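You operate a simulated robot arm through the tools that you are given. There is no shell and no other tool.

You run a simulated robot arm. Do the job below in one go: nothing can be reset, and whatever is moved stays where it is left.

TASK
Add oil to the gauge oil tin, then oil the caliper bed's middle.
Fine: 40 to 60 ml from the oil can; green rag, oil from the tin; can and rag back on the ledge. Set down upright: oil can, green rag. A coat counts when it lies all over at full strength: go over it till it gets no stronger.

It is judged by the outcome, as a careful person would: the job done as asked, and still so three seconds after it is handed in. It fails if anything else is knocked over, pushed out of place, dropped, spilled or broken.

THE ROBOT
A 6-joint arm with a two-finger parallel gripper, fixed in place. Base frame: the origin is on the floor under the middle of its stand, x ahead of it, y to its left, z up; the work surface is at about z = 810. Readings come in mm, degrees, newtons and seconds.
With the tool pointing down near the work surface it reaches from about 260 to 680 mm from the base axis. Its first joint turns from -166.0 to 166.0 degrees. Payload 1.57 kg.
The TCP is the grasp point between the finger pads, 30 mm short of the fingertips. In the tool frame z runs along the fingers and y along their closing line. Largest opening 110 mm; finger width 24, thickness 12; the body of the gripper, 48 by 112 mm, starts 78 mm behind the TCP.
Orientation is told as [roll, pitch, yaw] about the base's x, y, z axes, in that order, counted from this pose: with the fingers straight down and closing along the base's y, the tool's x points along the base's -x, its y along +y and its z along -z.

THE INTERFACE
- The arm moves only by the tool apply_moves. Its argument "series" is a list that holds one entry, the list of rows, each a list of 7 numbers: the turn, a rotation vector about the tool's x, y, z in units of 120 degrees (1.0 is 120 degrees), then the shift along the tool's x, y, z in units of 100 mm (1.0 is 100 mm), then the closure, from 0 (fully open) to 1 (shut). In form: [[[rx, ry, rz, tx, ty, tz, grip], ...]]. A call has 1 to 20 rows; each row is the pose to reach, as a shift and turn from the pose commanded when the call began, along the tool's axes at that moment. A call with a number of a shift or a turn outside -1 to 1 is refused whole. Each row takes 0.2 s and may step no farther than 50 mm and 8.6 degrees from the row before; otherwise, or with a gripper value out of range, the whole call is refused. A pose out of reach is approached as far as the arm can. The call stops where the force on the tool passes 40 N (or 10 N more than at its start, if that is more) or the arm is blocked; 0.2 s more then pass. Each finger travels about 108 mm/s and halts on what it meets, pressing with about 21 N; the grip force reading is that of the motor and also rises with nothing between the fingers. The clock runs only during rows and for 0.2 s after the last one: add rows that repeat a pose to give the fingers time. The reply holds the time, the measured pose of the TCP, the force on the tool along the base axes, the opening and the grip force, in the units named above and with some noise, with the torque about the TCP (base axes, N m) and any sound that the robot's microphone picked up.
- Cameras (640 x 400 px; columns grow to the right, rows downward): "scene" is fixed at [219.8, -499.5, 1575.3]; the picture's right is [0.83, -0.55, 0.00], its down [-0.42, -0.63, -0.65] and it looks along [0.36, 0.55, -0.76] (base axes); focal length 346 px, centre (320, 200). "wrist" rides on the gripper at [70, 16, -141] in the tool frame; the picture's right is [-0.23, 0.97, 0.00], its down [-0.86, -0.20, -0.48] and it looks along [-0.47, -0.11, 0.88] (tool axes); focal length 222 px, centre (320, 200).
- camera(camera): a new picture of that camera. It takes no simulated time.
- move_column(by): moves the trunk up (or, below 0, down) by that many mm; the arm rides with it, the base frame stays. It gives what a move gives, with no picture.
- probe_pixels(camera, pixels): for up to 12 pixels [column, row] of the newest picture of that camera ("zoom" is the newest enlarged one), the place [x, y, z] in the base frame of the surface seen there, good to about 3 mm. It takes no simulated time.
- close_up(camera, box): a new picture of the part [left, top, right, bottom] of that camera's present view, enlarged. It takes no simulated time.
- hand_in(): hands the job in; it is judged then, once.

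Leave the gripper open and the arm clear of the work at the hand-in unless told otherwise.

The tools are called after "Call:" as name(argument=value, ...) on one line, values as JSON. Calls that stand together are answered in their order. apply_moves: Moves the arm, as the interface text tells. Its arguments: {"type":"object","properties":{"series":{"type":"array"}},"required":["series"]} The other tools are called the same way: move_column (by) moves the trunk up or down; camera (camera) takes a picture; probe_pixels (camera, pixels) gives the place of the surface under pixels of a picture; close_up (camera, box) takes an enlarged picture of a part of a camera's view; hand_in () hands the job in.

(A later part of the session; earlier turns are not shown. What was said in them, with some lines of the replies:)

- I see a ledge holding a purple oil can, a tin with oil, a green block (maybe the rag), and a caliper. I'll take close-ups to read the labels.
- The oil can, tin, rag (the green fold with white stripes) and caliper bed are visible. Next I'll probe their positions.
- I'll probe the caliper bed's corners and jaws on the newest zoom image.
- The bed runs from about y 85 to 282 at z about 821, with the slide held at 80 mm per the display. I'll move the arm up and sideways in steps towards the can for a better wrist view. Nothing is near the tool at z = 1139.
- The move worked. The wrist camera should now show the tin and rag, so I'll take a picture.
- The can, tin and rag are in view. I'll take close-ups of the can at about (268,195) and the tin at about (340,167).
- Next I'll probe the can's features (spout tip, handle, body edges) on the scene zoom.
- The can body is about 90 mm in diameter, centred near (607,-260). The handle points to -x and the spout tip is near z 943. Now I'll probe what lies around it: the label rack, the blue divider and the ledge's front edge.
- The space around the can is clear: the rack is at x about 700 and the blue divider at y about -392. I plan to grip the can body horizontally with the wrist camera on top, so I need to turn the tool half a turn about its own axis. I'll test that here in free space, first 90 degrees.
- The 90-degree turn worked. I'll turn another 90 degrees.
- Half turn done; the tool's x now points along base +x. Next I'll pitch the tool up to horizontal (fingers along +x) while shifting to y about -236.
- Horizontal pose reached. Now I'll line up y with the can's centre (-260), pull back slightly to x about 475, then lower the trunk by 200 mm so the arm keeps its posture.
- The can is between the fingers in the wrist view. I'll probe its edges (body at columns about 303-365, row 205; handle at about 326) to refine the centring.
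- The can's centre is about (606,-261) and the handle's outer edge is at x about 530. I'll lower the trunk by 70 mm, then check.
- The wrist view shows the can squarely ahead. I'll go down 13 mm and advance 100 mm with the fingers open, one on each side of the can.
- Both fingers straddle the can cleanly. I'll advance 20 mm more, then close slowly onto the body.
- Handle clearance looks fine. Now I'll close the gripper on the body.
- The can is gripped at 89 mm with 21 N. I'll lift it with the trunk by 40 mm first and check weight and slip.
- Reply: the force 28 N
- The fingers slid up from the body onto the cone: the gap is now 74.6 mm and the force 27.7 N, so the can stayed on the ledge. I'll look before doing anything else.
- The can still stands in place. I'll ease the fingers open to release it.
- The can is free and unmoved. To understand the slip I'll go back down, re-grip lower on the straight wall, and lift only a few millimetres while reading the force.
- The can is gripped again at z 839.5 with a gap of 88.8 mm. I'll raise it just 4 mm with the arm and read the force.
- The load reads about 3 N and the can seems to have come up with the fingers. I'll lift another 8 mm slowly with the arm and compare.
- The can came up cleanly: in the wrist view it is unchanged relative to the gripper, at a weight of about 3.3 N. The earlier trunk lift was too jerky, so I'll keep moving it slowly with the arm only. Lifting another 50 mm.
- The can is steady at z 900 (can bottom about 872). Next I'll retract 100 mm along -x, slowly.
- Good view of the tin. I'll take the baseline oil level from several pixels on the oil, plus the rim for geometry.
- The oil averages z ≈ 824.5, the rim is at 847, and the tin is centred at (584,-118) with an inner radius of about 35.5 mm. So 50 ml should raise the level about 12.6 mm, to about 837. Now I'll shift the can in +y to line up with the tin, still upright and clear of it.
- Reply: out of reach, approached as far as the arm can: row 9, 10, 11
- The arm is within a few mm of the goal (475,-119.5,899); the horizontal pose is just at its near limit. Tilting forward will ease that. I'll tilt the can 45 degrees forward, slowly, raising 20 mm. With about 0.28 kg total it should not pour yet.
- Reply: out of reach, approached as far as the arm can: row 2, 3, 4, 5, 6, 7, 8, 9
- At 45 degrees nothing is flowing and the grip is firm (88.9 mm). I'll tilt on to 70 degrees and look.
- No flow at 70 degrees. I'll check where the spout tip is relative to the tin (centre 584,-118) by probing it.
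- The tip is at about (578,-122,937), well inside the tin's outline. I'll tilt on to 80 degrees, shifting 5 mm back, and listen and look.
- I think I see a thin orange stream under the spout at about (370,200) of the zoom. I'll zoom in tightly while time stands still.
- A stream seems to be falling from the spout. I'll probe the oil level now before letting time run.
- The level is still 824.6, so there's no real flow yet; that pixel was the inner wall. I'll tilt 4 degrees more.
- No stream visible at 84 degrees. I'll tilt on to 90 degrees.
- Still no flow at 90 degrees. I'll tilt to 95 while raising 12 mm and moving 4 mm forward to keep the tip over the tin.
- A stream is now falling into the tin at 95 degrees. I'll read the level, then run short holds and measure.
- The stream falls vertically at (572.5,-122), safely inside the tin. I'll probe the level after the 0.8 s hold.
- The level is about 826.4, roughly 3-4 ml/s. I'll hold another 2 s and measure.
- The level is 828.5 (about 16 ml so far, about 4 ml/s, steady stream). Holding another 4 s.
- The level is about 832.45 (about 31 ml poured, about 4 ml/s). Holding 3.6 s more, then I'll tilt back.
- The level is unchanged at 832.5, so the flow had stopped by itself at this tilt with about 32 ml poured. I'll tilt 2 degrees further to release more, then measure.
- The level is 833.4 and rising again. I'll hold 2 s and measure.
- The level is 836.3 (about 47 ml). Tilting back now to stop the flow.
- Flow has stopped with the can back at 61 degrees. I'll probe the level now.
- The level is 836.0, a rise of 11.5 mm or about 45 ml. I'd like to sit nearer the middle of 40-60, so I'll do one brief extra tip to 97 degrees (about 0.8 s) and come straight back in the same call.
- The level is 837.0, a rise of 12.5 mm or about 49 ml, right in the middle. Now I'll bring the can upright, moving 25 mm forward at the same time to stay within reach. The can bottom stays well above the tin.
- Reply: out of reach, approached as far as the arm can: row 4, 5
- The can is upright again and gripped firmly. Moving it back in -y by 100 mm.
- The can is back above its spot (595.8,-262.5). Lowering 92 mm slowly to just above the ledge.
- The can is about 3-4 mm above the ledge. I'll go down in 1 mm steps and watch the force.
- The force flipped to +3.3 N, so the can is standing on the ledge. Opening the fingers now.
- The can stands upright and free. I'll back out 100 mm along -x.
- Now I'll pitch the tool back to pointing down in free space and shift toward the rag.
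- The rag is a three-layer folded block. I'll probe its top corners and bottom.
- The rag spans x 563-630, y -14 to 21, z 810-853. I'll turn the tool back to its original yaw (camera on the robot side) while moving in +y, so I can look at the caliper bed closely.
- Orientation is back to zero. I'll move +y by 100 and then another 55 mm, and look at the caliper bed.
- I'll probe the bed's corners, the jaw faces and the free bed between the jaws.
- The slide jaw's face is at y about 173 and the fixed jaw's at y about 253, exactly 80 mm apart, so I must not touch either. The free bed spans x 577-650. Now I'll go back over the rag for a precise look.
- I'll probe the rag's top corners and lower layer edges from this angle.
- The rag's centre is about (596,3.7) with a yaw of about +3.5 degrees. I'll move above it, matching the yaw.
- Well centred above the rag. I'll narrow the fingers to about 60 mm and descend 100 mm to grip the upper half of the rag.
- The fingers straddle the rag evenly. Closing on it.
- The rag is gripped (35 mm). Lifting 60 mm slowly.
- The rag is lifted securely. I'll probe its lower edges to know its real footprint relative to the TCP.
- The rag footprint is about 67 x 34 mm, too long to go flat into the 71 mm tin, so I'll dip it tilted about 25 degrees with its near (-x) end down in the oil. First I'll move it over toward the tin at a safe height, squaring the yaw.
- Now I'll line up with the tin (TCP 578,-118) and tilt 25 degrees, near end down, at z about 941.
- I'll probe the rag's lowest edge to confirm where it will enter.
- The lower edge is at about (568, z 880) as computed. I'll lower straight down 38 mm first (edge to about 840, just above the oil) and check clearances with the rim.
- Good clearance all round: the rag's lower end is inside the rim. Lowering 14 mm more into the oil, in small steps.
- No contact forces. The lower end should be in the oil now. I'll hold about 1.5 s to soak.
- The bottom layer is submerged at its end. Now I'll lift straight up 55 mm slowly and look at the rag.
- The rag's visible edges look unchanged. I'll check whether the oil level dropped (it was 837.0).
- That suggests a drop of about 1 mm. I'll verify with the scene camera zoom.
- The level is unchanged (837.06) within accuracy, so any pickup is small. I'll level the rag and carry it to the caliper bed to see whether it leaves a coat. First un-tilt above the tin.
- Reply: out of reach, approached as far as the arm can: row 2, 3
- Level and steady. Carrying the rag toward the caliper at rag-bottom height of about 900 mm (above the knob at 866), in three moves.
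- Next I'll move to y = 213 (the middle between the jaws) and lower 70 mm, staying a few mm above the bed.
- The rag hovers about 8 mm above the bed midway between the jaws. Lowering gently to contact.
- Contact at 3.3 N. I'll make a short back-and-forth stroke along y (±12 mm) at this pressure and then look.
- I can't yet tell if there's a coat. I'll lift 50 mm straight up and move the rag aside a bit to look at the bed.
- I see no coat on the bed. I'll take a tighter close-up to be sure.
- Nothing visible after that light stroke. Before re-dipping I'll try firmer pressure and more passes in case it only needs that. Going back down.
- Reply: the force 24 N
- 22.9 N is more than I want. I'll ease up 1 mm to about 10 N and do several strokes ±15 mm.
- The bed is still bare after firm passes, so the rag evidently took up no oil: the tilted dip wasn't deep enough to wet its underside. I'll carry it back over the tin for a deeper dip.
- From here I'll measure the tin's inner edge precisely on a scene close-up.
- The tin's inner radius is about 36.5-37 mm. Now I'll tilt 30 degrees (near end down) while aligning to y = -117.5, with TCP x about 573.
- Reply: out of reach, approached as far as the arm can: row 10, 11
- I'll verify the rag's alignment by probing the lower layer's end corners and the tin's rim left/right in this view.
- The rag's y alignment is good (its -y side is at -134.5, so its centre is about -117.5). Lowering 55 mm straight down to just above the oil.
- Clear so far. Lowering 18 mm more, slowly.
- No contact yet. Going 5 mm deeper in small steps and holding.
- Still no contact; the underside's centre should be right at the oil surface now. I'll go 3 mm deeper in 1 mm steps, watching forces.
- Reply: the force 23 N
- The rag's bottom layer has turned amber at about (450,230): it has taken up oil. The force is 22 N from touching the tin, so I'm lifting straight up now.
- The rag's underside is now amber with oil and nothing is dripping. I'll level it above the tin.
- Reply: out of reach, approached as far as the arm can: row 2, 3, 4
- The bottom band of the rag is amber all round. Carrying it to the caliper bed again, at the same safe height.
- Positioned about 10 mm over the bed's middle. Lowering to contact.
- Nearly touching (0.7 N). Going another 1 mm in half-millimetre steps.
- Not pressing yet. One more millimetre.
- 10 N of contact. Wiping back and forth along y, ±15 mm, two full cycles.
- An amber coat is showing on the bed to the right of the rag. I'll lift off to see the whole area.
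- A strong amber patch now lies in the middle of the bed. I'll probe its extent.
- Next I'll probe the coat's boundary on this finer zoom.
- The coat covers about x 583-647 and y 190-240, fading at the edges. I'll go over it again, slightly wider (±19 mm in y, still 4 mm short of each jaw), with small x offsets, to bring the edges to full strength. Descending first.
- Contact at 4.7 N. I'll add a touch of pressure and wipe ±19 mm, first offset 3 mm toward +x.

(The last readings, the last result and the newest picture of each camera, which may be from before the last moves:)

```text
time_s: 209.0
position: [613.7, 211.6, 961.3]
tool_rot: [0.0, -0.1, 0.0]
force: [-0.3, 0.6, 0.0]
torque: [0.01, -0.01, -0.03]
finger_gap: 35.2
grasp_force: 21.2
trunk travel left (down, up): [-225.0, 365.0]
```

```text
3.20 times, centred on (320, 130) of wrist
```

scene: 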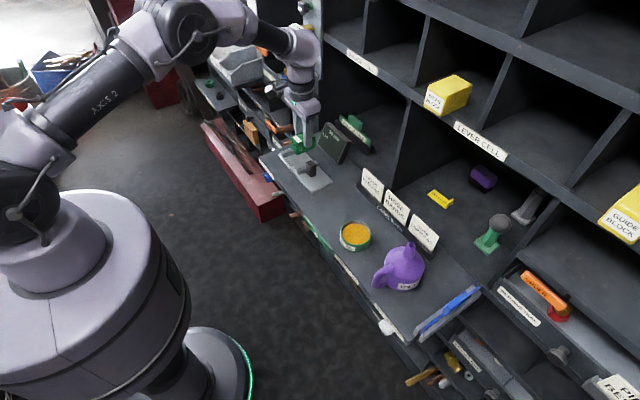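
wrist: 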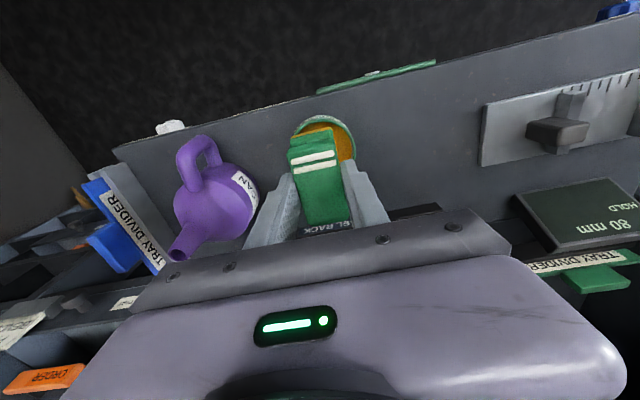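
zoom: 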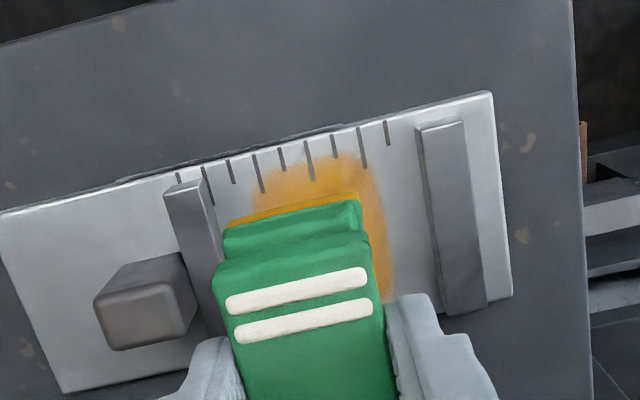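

The coat's extent is unchanged by the wider strokes, so it's the whole "middle" patch, and it looks equally strong as before. I'll move the rag aside in -y (high above the knob) to inspect the patch unobstructed.

Call:
apply_moves(series=[[[0, 0, 0, 0, -0.05, 0, 1], [0, 0, 0, 0, -0.15, 0, 1], [0, 0, 0, 0, -0.3, 0, 1], [0, 0, 0, 0, -0.45, 0, 1], [0, 0, 0, 0, -0.6, 0, 1], [0, 0, 0, 0, -0.75, 0, 1], [0, 0, 0, 0, -0.9, 0, 1], [0, 0, 0, 0, -1.0, 0, 1], [0, 0, 0, 0, -1.0, 0, 1]]])

Call:
close_up(camera="wrist", box=[360, 60, 560, 185])

Call:
camera(camera="wrist")

Call:
close_up(camera="scene", box=[284, 146, 316, 174])

```text
time_s: 211.0
position: [614.8, 112.5, 960.8]
tool_rot: [0.0, 0.0, 0.0]
force: [-0.3, -0.9, -0.2]
torque: [0.02, 0.01, 0.01]
finger_gap: 34.8
grasp_force: 21.3
trunk travel left (down, up): [-225.0, 365.0]
```

```text
3.20 times, centred on (460, 122) of wrist
```

zoom: 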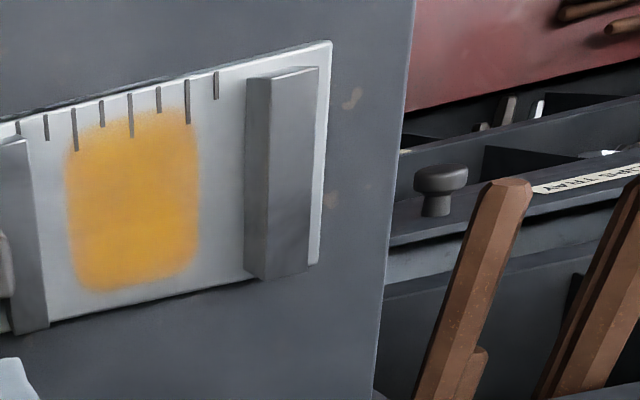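

```text
taken
```

wrist: 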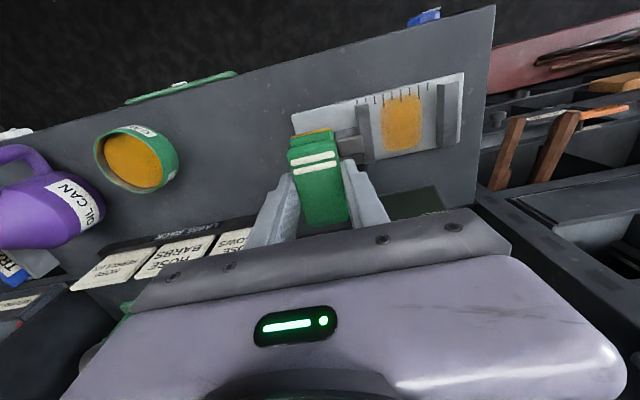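

```text
14.29 times, centred on (300, 160) of scene
```

zoom: 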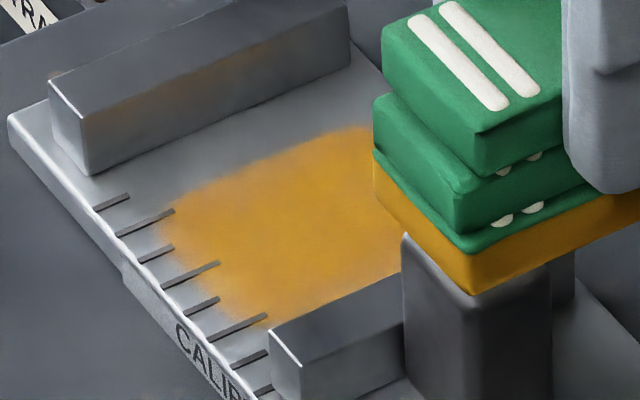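

The patch is clear: an amber rectangle between the jaws, slightly softer at the ruler side. I'll go over it once more with offsets toward both x edges and compare from this same viewpoint. Moving back and down.

Call:
apply_moves(series=[[[0, 0, 0, 0, 0.1, 0, 1], [0, 0, 0, 0, 0.25, 0, 1], [0, 0, 0, 0, 0.4, 0, 1], [0, 0, 0, 0, 0.55, 0, 1], [0, 0, 0, 0, 0.7, 0, 1], [0, 0, 0, 0, 0.85, 0, 1], [0, 0, 0, 0, 1.0, 0, 1], [0, 0, 0, 0.05, 1.0, 0.15, 1], [0, 0, 0, 0.05, 1.0, 0.3, 1], [0, 0, 0, 0.05, 1.0, 0.45, 1], [0, 0, 0, 0.05, 1.0, 0.6, 1], [0, 0, 0, 0.05, 1.0, 0.75, 1], [0, 0, 0, 0.05, 1.0, 0.85, 1], [0, 0, 0, 0.05, 1.0, 0.88, 1], [0, 0, 0, 0.05, 1.0, 0.9, 1], [0, 0, 0, 0.05, 1.0, 0.9, 1]]])

```text
time_s: 214.4
position: [610.3, 212.1, 871.1]
tool_rot: [0.1, 0.1, 0.0]
force: [-0.2, 0.1, 4.0]
torque: [-0.03, 0.01, 0.01]
finger_gap: 34.7
grasp_force: 20.8
trunk travel left (down, up): [-225.0, 365.0]
```

Contact at 4 N at x about 610. Wiping ±19 mm here with a little more pressure.

Call:
apply_moves(series=[[[0, 0, 0, 0, 0.05, 0.004, 1], [0, 0, 0, 0, 0.1, 0.004, 1], [0, 0, 0, 0, 0.15, 0.004, 1], [0, 0, 0, 0, 0.19, 0.004, 1], [0, 0, 0, 0, 0.15, 0.004, 1], [0, 0, 0, 0, 0.1, 0.004, 1], [0, 0, 0, 0, 0.05, 0.004, 1], [0, 0, 0, 0, 0, 0.004, 1], [0, 0, 0, 0, -0.05, 0.004, 1], [0, 0, 0, 0, -0.1, 0.004, 1], [0, 0, 0, 0, -0.15, 0.004, 1], [0, 0, 0, 0, -0.19, 0.004, 1], [0, 0, 0, 0, -0.15, 0.004, 1], [0, 0, 0, 0, -0.1, 0.004, 1], [0, 0, 0, 0, -0.05, 0.004, 1], [0, 0, 0, 0, 0, 0.004, 1], [0, 0, 0, -0.03, 0, 0.004, 1], [0, 0, 0, -0.06, 0, 0.004, 1], [0, 0, 0, -0.09, 0, 0.004, 1]]])

Call:
apply_moves(series=[[[0, 0, 0, 0, 0.05, 0, 1], [0, 0, 0, 0, 0.1, 0, 1], [0, 0, 0, 0, 0.15, 0, 1], [0, 0, 0, 0, 0.19, 0, 1], [0, 0, 0, 0, 0.15, 0, 1], [0, 0, 0, 0, 0.1, 0, 1], [0, 0, 0, 0, 0.05, 0, 1], [0, 0, 0, 0, 0, 0, 1], [0, 0, 0, 0, -0.05, 0, 1], [0, 0, 0, 0, -0.1, 0, 1], [0, 0, 0, 0, -0.15, 0, 1], [0, 0, 0, 0, -0.19, 0, 1], [0, 0, 0, 0, -0.15, 0, 1], [0, 0, 0, 0, -0.1, 0, 1], [0, 0, 0, 0, -0.05, 0, 1], [0, 0, 0, 0, 0, 0, 1], [0, 0, 0, 0.04, 0, 0, 1]]])

Call:
apply_moves(series=[[[0, 0, 0, 0, 0.05, 0, 1], [0, 0, 0, 0, 0.1, 0, 1], [0, 0, 0, 0, 0.15, 0, 1], [0, 0, 0, 0, 0.19, 0, 1], [0, 0, 0, 0, 0.15, 0, 1], [0, 0, 0, 0, 0.1, 0, 1], [0, 0, 0, 0, 0.05, 0, 1], [0, 0, 0, 0, 0, 0, 1], [0, 0, 0, 0, -0.05, 0, 1], [0, 0, 0, 0, -0.1, 0, 1], [0, 0, 0, 0, -0.15, 0, 1], [0, 0, 0, 0, -0.19, 0, 1], [0, 0, 0, 0, -0.15, 0, 1], [0, 0, 0, 0, -0.1, 0, 1], [0, 0, 0, 0, -0.05, 0, 1], [0, 0, 0, 0, 0, 0, 1]]])

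Call:
apply_moves(series=[[[0, 0, 0, 0, 0, -0.03, 1], [0, 0, 0, 0, 0, -0.1, 1], [0, 0, 0, 0, 0, -0.25, 1], [0, 0, 0, 0, 0, -0.4, 1], [0, 0, 0, 0, 0, -0.6, 1], [0, 0, 0, 0, 0, -0.8, 1], [0, 0, 0, 0, 0, -0.9, 1], [0, 0, 0, 0, -0.1, -0.9, 1], [0, 0, 0, 0, -0.25, -0.9, 1], [0, 0, 0, 0, -0.4, -0.9, 1], [0, 0, 0, 0, -0.55, -0.9, 1], [0, 0, 0, 0, -0.7, -0.9, 1], [0, 0, 0, 0, -0.85, -0.9, 1], [0, 0, 0, 0, -1.0, -0.9, 1], [0, 0, 0, 0, -1.0, -0.9, 1]]])

Call:
close_up(camera="wrist", box=[360, 60, 560, 185])

Call:
close_up(camera="scene", box=[284, 146, 316, 174])

```text
time_s: 218.4
position: [618.4, 213.0, 870.0]
tool_rot: [0.0, 0.0, 0.0]
force: [-3.6, 0.5, 7.2]
torque: [0.03, 0.15, -0.02]
finger_gap: 34.8
grasp_force: 21.4
trunk travel left (down, up): [-225.0, 365.0]
```

```text
time_s: 222.0
position: [615.3, 213.3, 870.7]
tool_rot: [0.0, 0.0, 0.0]
force: [1.3, 1.1, 5.8]
torque: [-0.02, -0.1, 0.03]
finger_gap: 34.8
grasp_force: 20.8
trunk travel left (down, up): [-225.0, 365.0]
```

```text
time_s: 225.4
position: [613.6, 211.3, 870.3]
tool_rot: [0.0, -0.1, 0.0]
force: [-0.8, -3.2, 8.1]
torque: [-0.19, 0.01, -0.02]
finger_gap: 35.0
grasp_force: 20.7
trunk travel left (down, up): [-225.0, 365.0]
```

```text
time_s: 228.6
position: [613.8, 112.4, 960.0]
tool_rot: [0.0, 0.0, 0.0]
force: [0.1, -0.1, -0.2]
torque: [-0.01, -0.01, 0.01]
finger_gap: 35.0
grasp_force: 21.1
trunk travel left (down, up): [-225.0, 365.0]
```

```text
3.20 times, centred on (460, 122) of wrist
```

zoom: 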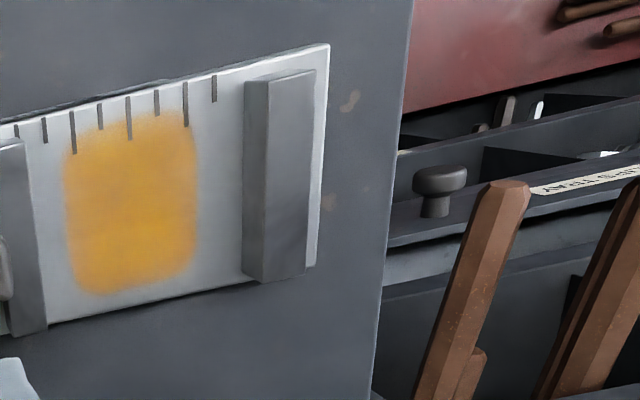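

```text
14.29 times, centred on (300, 160) of scene
```

zoom: 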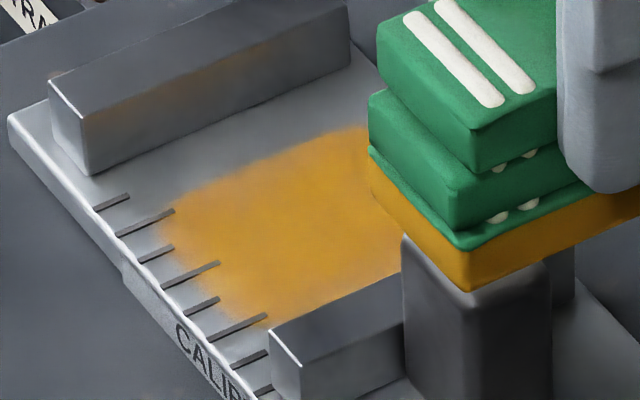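

The coat looks a touch richer and more even than before. I'll do one more round with shorter ±11 mm strokes (enough for the patch, with the fingers clear of the jaws), then compare again.

Call:
apply_moves(series=[[[0, 0, 0, 0, 0.1, 0, 1], [0, 0, 0, 0, 0.25, 0, 1], [0, 0, 0, 0, 0.4, 0, 1], [0, 0, 0, 0, 0.55, 0, 1], [0, 0, 0, 0, 0.7, 0, 1], [0, 0, 0, 0, 0.85, 0, 1], [0, 0, 0, 0, 1.0, 0, 1], [0, 0, 0, 0, 1.0, 0.15, 1], [0, 0, 0, 0, 1.0, 0.3, 1], [0, 0, 0, 0, 1.0, 0.45, 1], [0, 0, 0, 0, 1.0, 0.6, 1], [0, 0, 0, 0, 1.0, 0.75, 1], [0, 0, 0, 0, 1.0, 0.85, 1], [0, 0, 0, 0, 1.0, 0.88, 1], [0, 0, 0, 0, 1.0, 0.895, 1], [0, 0, 0, 0, 1.0, 0.9, 1], [0, 0, 0, 0, 1.0, 0.9, 1]]])

Call:
close_up(camera="scene", box=[275, 130, 335, 180])

```text
time_s: 232.2
position: [614.5, 212.9, 870.9]
tool_rot: [0.0, 0.0, 0.0]
force: [-1.0, 0.2, 0.9]
torque: [0.01, 0.0, 0.02]
finger_gap: 35.3
grasp_force: 20.8
trunk travel left (down, up): [-225.0, 365.0]
```

```text
8.00 times, centred on (305, 155) of scene
```

zoom: 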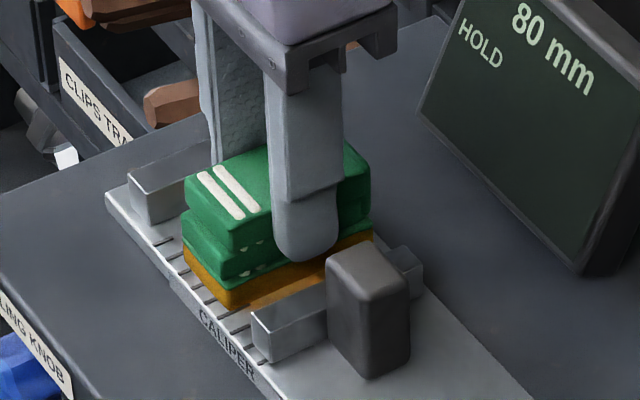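

Light contact (0.9 N). Adding about 0.6 mm of press and doing ±11 mm strokes, with x offsets of ±3 mm.

Call:
apply_moves(series=[[[0, 0, 0, 0, 0, 0.006, 1], [0, 0, 0, 0.03, 0.04, 0.006, 1], [0, 0, 0, 0.03, 0.08, 0.006, 1], [0, 0, 0, 0.03, 0.12, 0.006, 1], [0, 0, 0, 0.03, 0.08, 0.006, 1], [0, 0, 0, 0.03, 0.04, 0.006, 1], [0, 0, 0, 0.03, 0, 0.006, 1], [0, 0, 0, 0.03, -0.04, 0.006, 1], [0, 0, 0, 0.03, -0.08, 0.006, 1], [0, 0, 0, 0.03, -0.11, 0.006, 1], [0, 0, 0, 0, -0.11, 0.006, 1], [0, 0, 0, -0.03, -0.11, 0.006, 1], [0, 0, 0, -0.03, -0.08, 0.006, 1], [0, 0, 0, -0.03, -0.04, 0.006, 1], [0, 0, 0, -0.03, 0, 0.006, 1], [0, 0, 0, -0.03, 0.04, 0.006, 1], [0, 0, 0, -0.03, 0.08, 0.006, 1], [0, 0, 0, -0.03, 0.12, 0.006, 1], [0, 0, 0, -0.03, 0.06, 0.006, 1], [0, 0, 0, 0, 0, 0.006, 1]]])

Call:
apply_moves(series=[[[0, 0, 0, 0.03, 0.04, 0.002, 1], [0, 0, 0, 0.03, 0.08, 0.002, 1], [0, 0, 0, 0.03, 0.12, 0.002, 1], [0, 0, 0, 0.03, 0.08, 0.002, 1], [0, 0, 0, 0.03, 0.04, 0.002, 1], [0, 0, 0, 0.03, 0, 0.002, 1], [0, 0, 0, 0.03, -0.04, 0.002, 1], [0, 0, 0, 0.03, -0.08, 0.002, 1], [0, 0, 0, 0.03, -0.11, 0.002, 1], [0, 0, 0, 0, -0.11, 0.002, 1], [0, 0, 0, -0.03, -0.11, 0.002, 1], [0, 0, 0, -0.03, -0.08, 0.002, 1], [0, 0, 0, -0.03, -0.04, 0.002, 1], [0, 0, 0, -0.03, 0, 0.002, 1], [0, 0, 0, -0.03, 0.04, 0.002, 1], [0, 0, 0, -0.03, 0.08, 0.002, 1], [0, 0, 0, -0.03, 0.12, 0.002, 1], [0, 0, 0, -0.03, 0.06, 0.002, 1], [0, 0, 0, 0, 0, 0.002, 1]]])

Call:
apply_moves(series=[[[0, 0, 0, 0, 0, -0.03, 1], [0, 0, 0, 0, 0, -0.1, 1], [0, 0, 0, 0, 0, -0.25, 1], [0, 0, 0, 0, 0, -0.4, 1], [0, 0, 0, 0, 0, -0.6, 1], [0, 0, 0, 0, 0, -0.8, 1], [0, 0, 0, 0, 0, -0.9, 1], [0, 0, 0, 0, -0.1, -0.9, 1], [0, 0, 0, 0, -0.25, -0.9, 1], [0, 0, 0, 0, -0.4, -0.9, 1], [0, 0, 0, 0, -0.55, -0.9, 1], [0, 0, 0, 0, -0.7, -0.9, 1], [0, 0, 0, 0, -0.85, -0.9, 1], [0, 0, 0, 0, -1.0, -0.9, 1], [0, 0, 0, 0, -1.0, -0.9, 1]]])

Call:
close_up(camera="wrist", box=[360, 60, 560, 185])

Call:
close_up(camera="scene", box=[284, 146, 316, 174])

```text
time_s: 236.4
position: [613.9, 213.3, 869.4]
tool_rot: [0.0, 0.0, -0.1]
force: [0.0, 1.3, 3.9]
torque: [0.04, -0.01, 0.04]
finger_gap: 35.0
grasp_force: 21.1
trunk travel left (down, up): [-225.0, 365.0]
```

```text
time_s: 240.4
position: [614.3, 212.9, 869.6]
tool_rot: [0.0, -0.1, 0.1]
force: [2.7, 4.1, 9.2]
torque: [0.14, -0.09, 0.02]
finger_gap: 34.9
grasp_force: 20.8
trunk travel left (down, up): [-225.0, 365.0]
```

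```text
time_s: 243.6
position: [617.1, 112.6, 959.4]
tool_rot: [0.0, 0.0, -0.1]
force: [0.6, -0.3, -0.3]
torque: [-0.01, -0.02, -0.01]
finger_gap: 35.0
grasp_force: 20.9
trunk travel left (down, up): [-225.0, 365.0]
```

```text
3.20 times, centred on (460, 122) of wrist
```

zoom: 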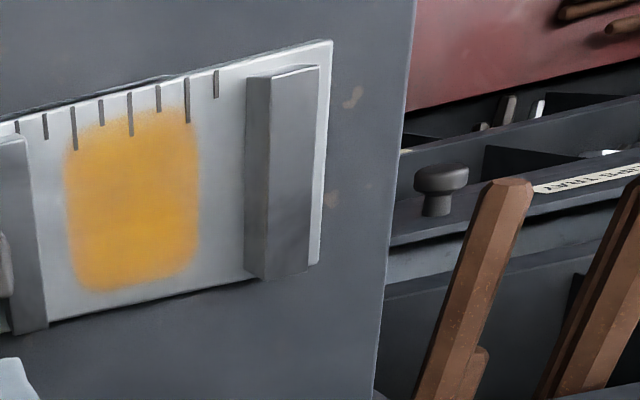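

```text
14.29 times, centred on (300, 160) of scene
```

zoom: 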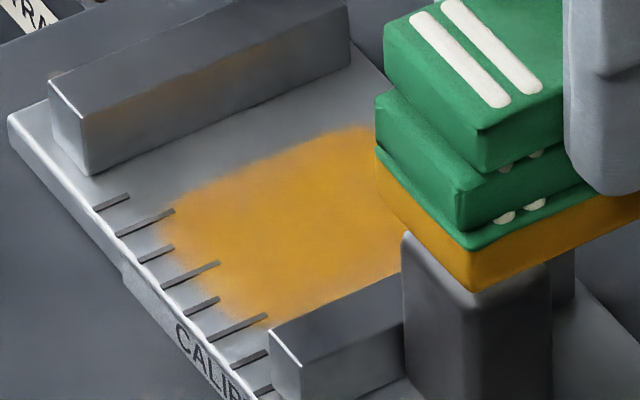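

No further change: the coat is at full strength and even. The display still reads 80 mm HOLD. Now I'll take the rag back to its original place on the ledge (597.5, 3.5, yaw 3.5°).

Call:
apply_moves(series=[[[0, 0, -0.003, 0.02, -0.05, 0, 1], [0, 0, -0.006, 0.04, -0.15, 0, 1], [0, 0, -0.01, 0.06, -0.25, 0, 1], [0, 0, -0.013, 0.08, -0.35, 0, 1], [0, 0, -0.016, 0.1, -0.45, 0, 1], [0, 0, -0.019, 0.12, -0.55, 0, 1], [0, 0, -0.022, 0.14, -0.65, 0, 1], [0, 0, -0.025, 0.16, -0.75, 0, 1], [0, 0, -0.029, 0.17, -0.85, 0, 1], [0, 0, -0.029, 0.17, -0.95, 0, 1], [0, 0, -0.029, 0.17, -1.0, 0, 1], [0, 0, -0.029, 0.17, -1.0, 0, 1]]])

Call:
apply_moves(series=[[[0, 0, 0, 0, -0.05, 0, 1], [0, 0, 0, 0, -0.09, 0, 1], [0, 0, 0, 0, -0.09, 0.1, 1], [0, 0, 0, 0, -0.09, 0.2, 1], [0, 0, 0, 0, -0.09, 0.3, 1], [0, 0, 0, 0, -0.09, 0.4, 1], [0, 0, 0, 0, -0.09, 0.5, 1], [0, 0, 0, 0, -0.09, 0.6, 1], [0, 0, 0, 0, -0.09, 0.7, 1], [0, 0, 0, 0, -0.09, 0.8, 1], [0, 0, 0, 0, -0.09, 0.87, 1], [0, 0, 0, 0, -0.09, 0.91, 1], [0, 0, 0, 0, -0.09, 0.91, 1]]])

Call:
close_up(camera="scene", box=[300, 160, 370, 220])

Call:
camera(camera="wrist")

```text
time_s: 246.2
position: [596.9, 12.0, 958.2]
tool_rot: [0.0, 0.0, 3.5]
force: [1.3, -0.5, -0.3]
torque: [-0.01, -0.02, -0.03]
finger_gap: 34.7
grasp_force: 21.2
trunk travel left (down, up): [-225.0, 365.0]
```

```text
time_s: 249.0
position: [597.8, 3.2, 867.7]
tool_rot: [0.0, 0.0, 3.5]
force: [-0.1, 0.6, 0.0]
torque: [0.0, 0.0, 0.0]
finger_gap: 34.9
grasp_force: 21.3
trunk travel left (down, up): [-225.0, 365.0]
```

```text
6.67 times, centred on (335, 190) of scene
```

zoom: 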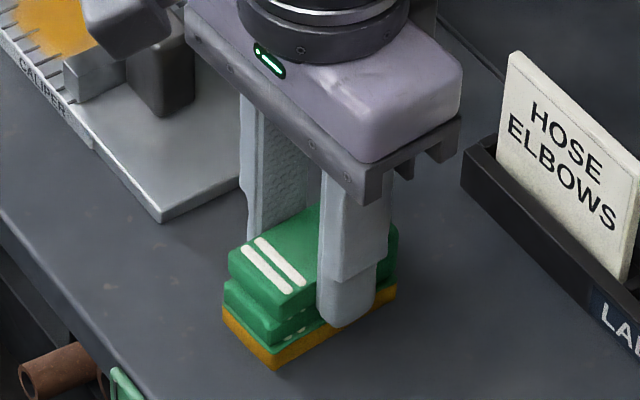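

```text
taken
```

wrist: 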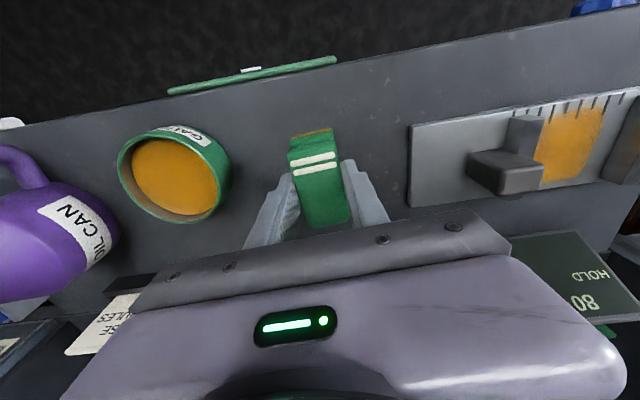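

About 7-8 mm above the ledge. Lowering gently to contact.

Call:
apply_moves(series=[[[0, 0, 0, 0, 0, 0.02, 1], [0, 0, 0, 0, 0, 0.04, 1], [0, 0, 0, 0, 0, 0.055, 1], [0, 0, 0, 0, 0, 0.065, 1], [0, 0, 0, 0, 0, 0.065, 1]]])

Call:
apply_moves(series=[[[0, 0, 0, 0, 0, 0.01, 1], [0, 0, 0, 0, 0, 0.01, 1]]])

Call:
apply_moves(series=[[[0, 0, 0, 0, 0, 0.007, 1], [0, 0, 0, 0, 0, 0.007, 1]]])

```text
time_s: 250.2
position: [598.6, 4.7, 861.6]
tool_rot: [0.0, 0.0, 3.5]
force: [-0.6, -0.1, 0.1]
torque: [-0.03, -0.01, -0.01]
finger_gap: 35.0
grasp_force: 20.9
trunk travel left (down, up): [-225.0, 365.0]
```

```text
time_s: 250.8
position: [599.4, 3.7, 860.6]
tool_rot: [0.0, 0.0, 3.5]
force: [-0.4, -0.9, 0.0]
torque: [0.01, 0.0, 0.0]
finger_gap: 34.9
grasp_force: 21.1
trunk travel left (down, up): [-225.0, 365.0]
```

```text
time_s: 251.4
position: [598.8, 3.5, 860.2]
tool_rot: [0.0, 0.0, 3.6]
force: [0.8, -0.4, -0.4]
torque: [0.02, -0.02, 0.01]
finger_gap: 35.0
grasp_force: 21.2
trunk travel left (down, up): [-225.0, 365.0]
```

No contact yet. Continuing down in 0.7 mm steps.

Call:
apply_moves(series=[[[0, 0, 0, 0, 0, 0.007, 1], [0, 0, 0, 0, 0, 0.007, 1]]])

Call:
apply_moves(series=[[[0, 0, 0, 0, 0, 0.005, 1], [0, 0, 0, 0, 0, 0.005, 1]]])

```text
time_s: 252.0
position: [598.8, 4.8, 859.3]
tool_rot: [0.0, 0.1, 3.5]
force: [-0.7, -0.4, 0.7]
torque: [-0.02, -0.02, 0.02]
finger_gap: 35.1
grasp_force: 21.2
trunk travel left (down, up): [-225.0, 365.0]
```

```text
time_s: 252.6
position: [598.7, 4.3, 858.9]
tool_rot: [0.0, -0.1, 3.5]
force: [1.4, 2.3, 11.2]
torque: [0.15, 0.07, 0.03]
finger_gap: 34.8
grasp_force: 20.2
trunk travel left (down, up): [-225.0, 365.0]
```

Contact (11 N). I'll ease up half a millimetre and open the fingers.

Call:
apply_moves(series=[[[0, 0, 0, 0, 0, -0.005, 1], [0, 0, 0, 0, 0, -0.005, 0.67], [0, 0, 0, 0, 0, -0.005, 0.63], [0, 0, 0, 0, 0, -0.005, 0.55], [0, 0, 0, 0, 0, -0.005, 0.45], [0, 0, 0, 0, 0, -0.005, 0.45]]])

Call:
close_up(camera="scene", box=[300, 160, 370, 220])

Call:
camera(camera="wrist")

```text
time_s: 254.0
position: [597.4, 4.6, 859.3]
tool_rot: [0.0, 0.0, 3.5]
force: [-0.4, 0.3, 0.1]
torque: [-0.04, -0.01, -0.01]
finger_gap: 60.5
grasp_force: 0.1
trunk travel left (down, up): [-225.0, 365.0]
```

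```text
6.67 times, centred on (335, 190) of scene
```

zoom: 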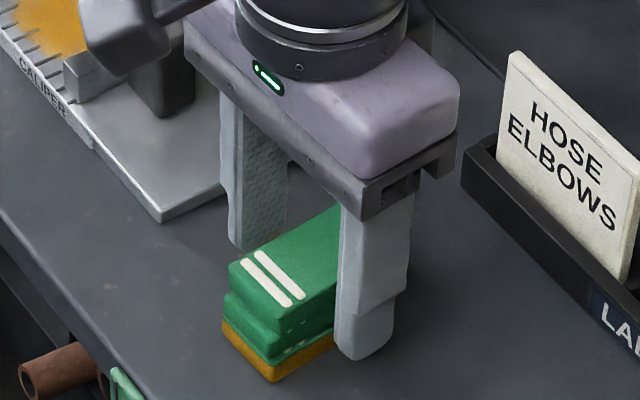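

```text
taken
```

wrist: 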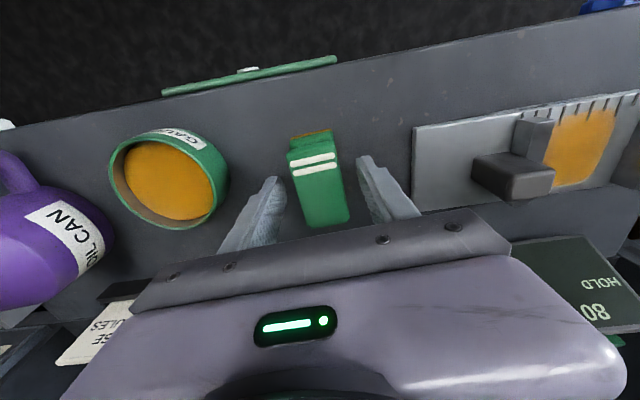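

The rag stands flat on the ledge and is free of the fingers. I'll raise straight up 100 mm.

Call:
apply_moves(series=[[[0, 0, 0, 0, 0, -0.05, 0.45], [0, 0, 0, 0, 0, -0.15, 0.45], [0, 0, 0, 0, 0, -0.3, 0.45], [0, 0, 0, 0, 0, -0.5, 0.4], [0, 0, 0, 0, 0, -0.75, 0.2], [0, 0, 0, 0, 0, -1.0, 0], [0, 0, 0, 0, 0, -1.0, 0]]])

Call:
apply_moves(series=[[[0, 0, 0, 0.3, 0, -0.3, 0], [0, 0, 0, 0.6, 0, -0.6, 0], [0, 0, 0, 1.0, 0, -0.9, 0], [0, 0, 0, 1.0, 0, -0.9, 0]]])

Call:
camera(camera="scene")

Call:
camera(camera="wrist")

Call:
close_up(camera="scene", box=[260, 110, 460, 300])

```text
time_s: 255.6
position: [597.7, 4.4, 960.7]
tool_rot: [0.0, -0.1, 3.5]
force: [0.4, -0.6, 0.6]
torque: [0.0, 0.01, -0.02]
finger_gap: 110.1
grasp_force: 0.1
trunk travel left (down, up): [-225.0, 365.0]
```

```text
time_s: 256.6
position: [500.7, -3.6, 1047.7]
tool_rot: [0.1, 0.0, 3.4]
force: [-0.7, -0.7, 0.6]
torque: [-0.02, 0.04, -0.02]
finger_gap: 109.9
grasp_force: 0.1
trunk travel left (down, up): [-225.0, 365.0]
```

```text
taken
```

scene: 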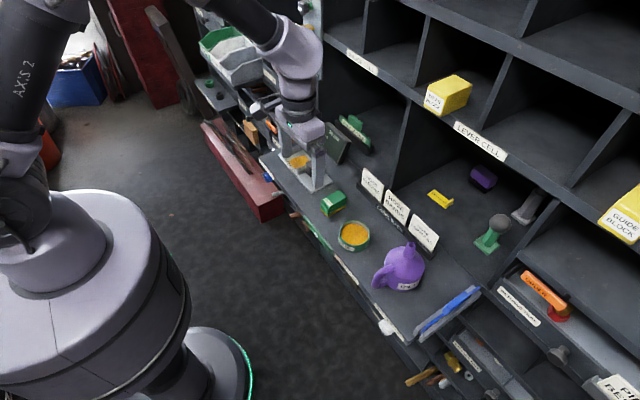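

```text
taken
```

wrist: 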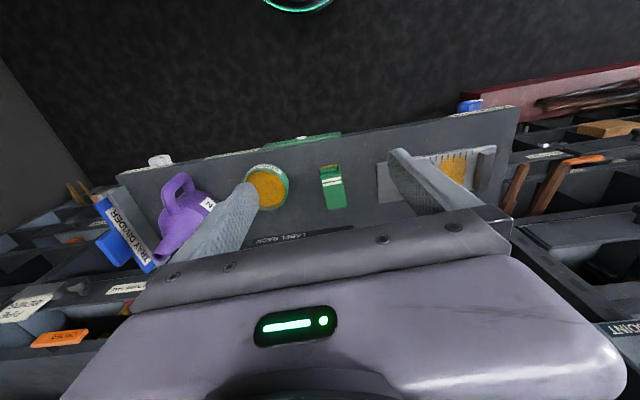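

```text
2.11 times, centred on (360, 205) of scene
```

zoom: 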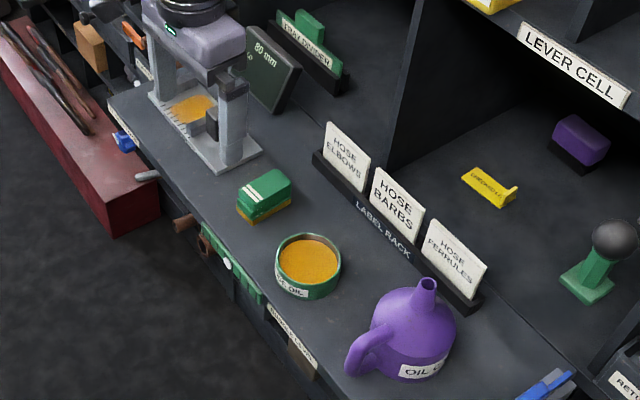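

Everything looks in order. I'll move the arm further clear, then check the tin's position and label against the earlier close-up, and check the slide too.

Call:
apply_moves(series=[[[0, 0, 0, 0.3, 0, -0.2, 0], [0, 0, 0, 0.6, 0, -0.4, 0], [0, 0, 0, 0.9, 0, -0.5, 0], [0, 0, 0, 0.9, 0, -0.5, 0]]])

Call:
close_up(camera="scene", box=[315, 205, 395, 265])

Call:
close_up(camera="scene", box=[265, 135, 355, 205])

Call:
camera(camera="scene")

```text
time_s: 257.6
position: [408.9, -7.5, 1099.2]
tool_rot: [-0.1, 0.0, 3.6]
force: [-0.2, -1.0, -0.1]
torque: [0.0, 0.01, 0.01]
finger_gap: 110.2
grasp_force: 0.1
trunk travel left (down, up): [-225.0, 365.0]
```

```text
6.67 times, centred on (355, 235) of scene
```

zoom: 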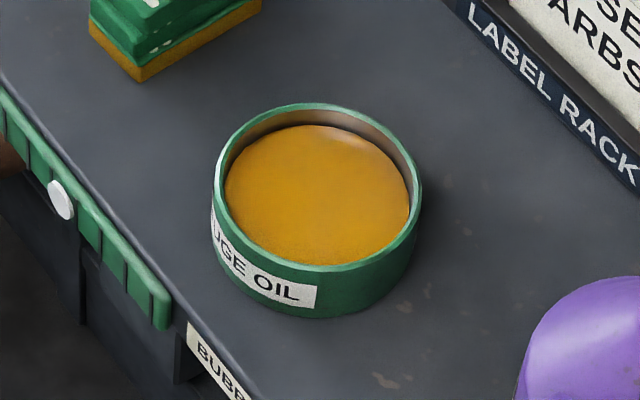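

```text
5.71 times, centred on (310, 170) of scene
```

zoom: 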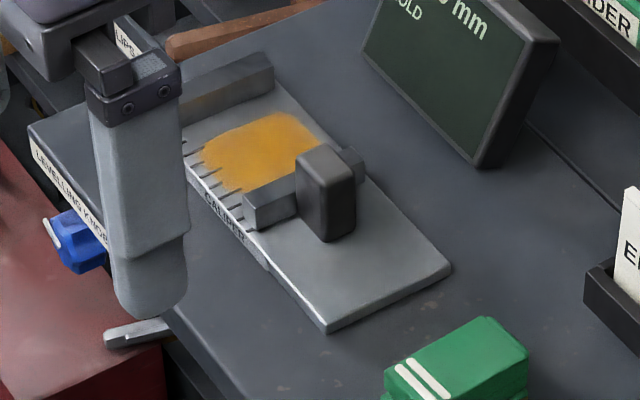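

```text
taken
```

scene: 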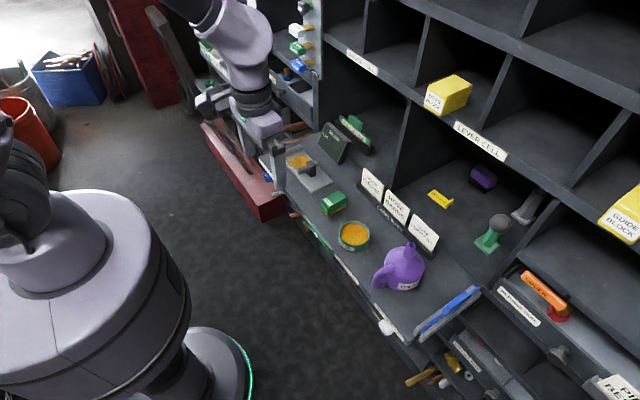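

The caliper slide, display, can and label rack are where they were. The tin stands upright within about 3 mm of its original spot, and the rag and can are upright on the ledge. The coat is even across the bed's middle and about 50 ml was added. The gripper is open and the arm is clear, so I'm handing in.

Call:
hand_in()

```text
The job is handed in.
```

I topped up the gauge oil tin and oiled the middle of the caliper bed, then handed the job in; no result came back.

- **Oil added:** about 50 ml went from the can into the tin. I worked that out from the level rising about 12.5 mm; allowing for uncertainty in the tin's width, it is somewhere between 49 and 54 ml.
- **Coat:** there is an even amber coat on the bed between the jaws. The last round of wiping made no visible difference, so I took it as full strength. The caliper's slide did not visibly move, and its display still reads 80 mm HOLD.
- **Can and rag:** both are upright on the ledge, back in their original spots. The rag's underside is still oily.
- **Tin moved slightly:** it now stands about 3 mm from where it was, still upright. The rag is too long to go in flat, so I dipped it tilted. It pressed against the tin with about 22 N, which probably caused the shift.

My first lift of the can slipped because I raised the trunk too quickly. The can never left the ledge, and nothing spilled.
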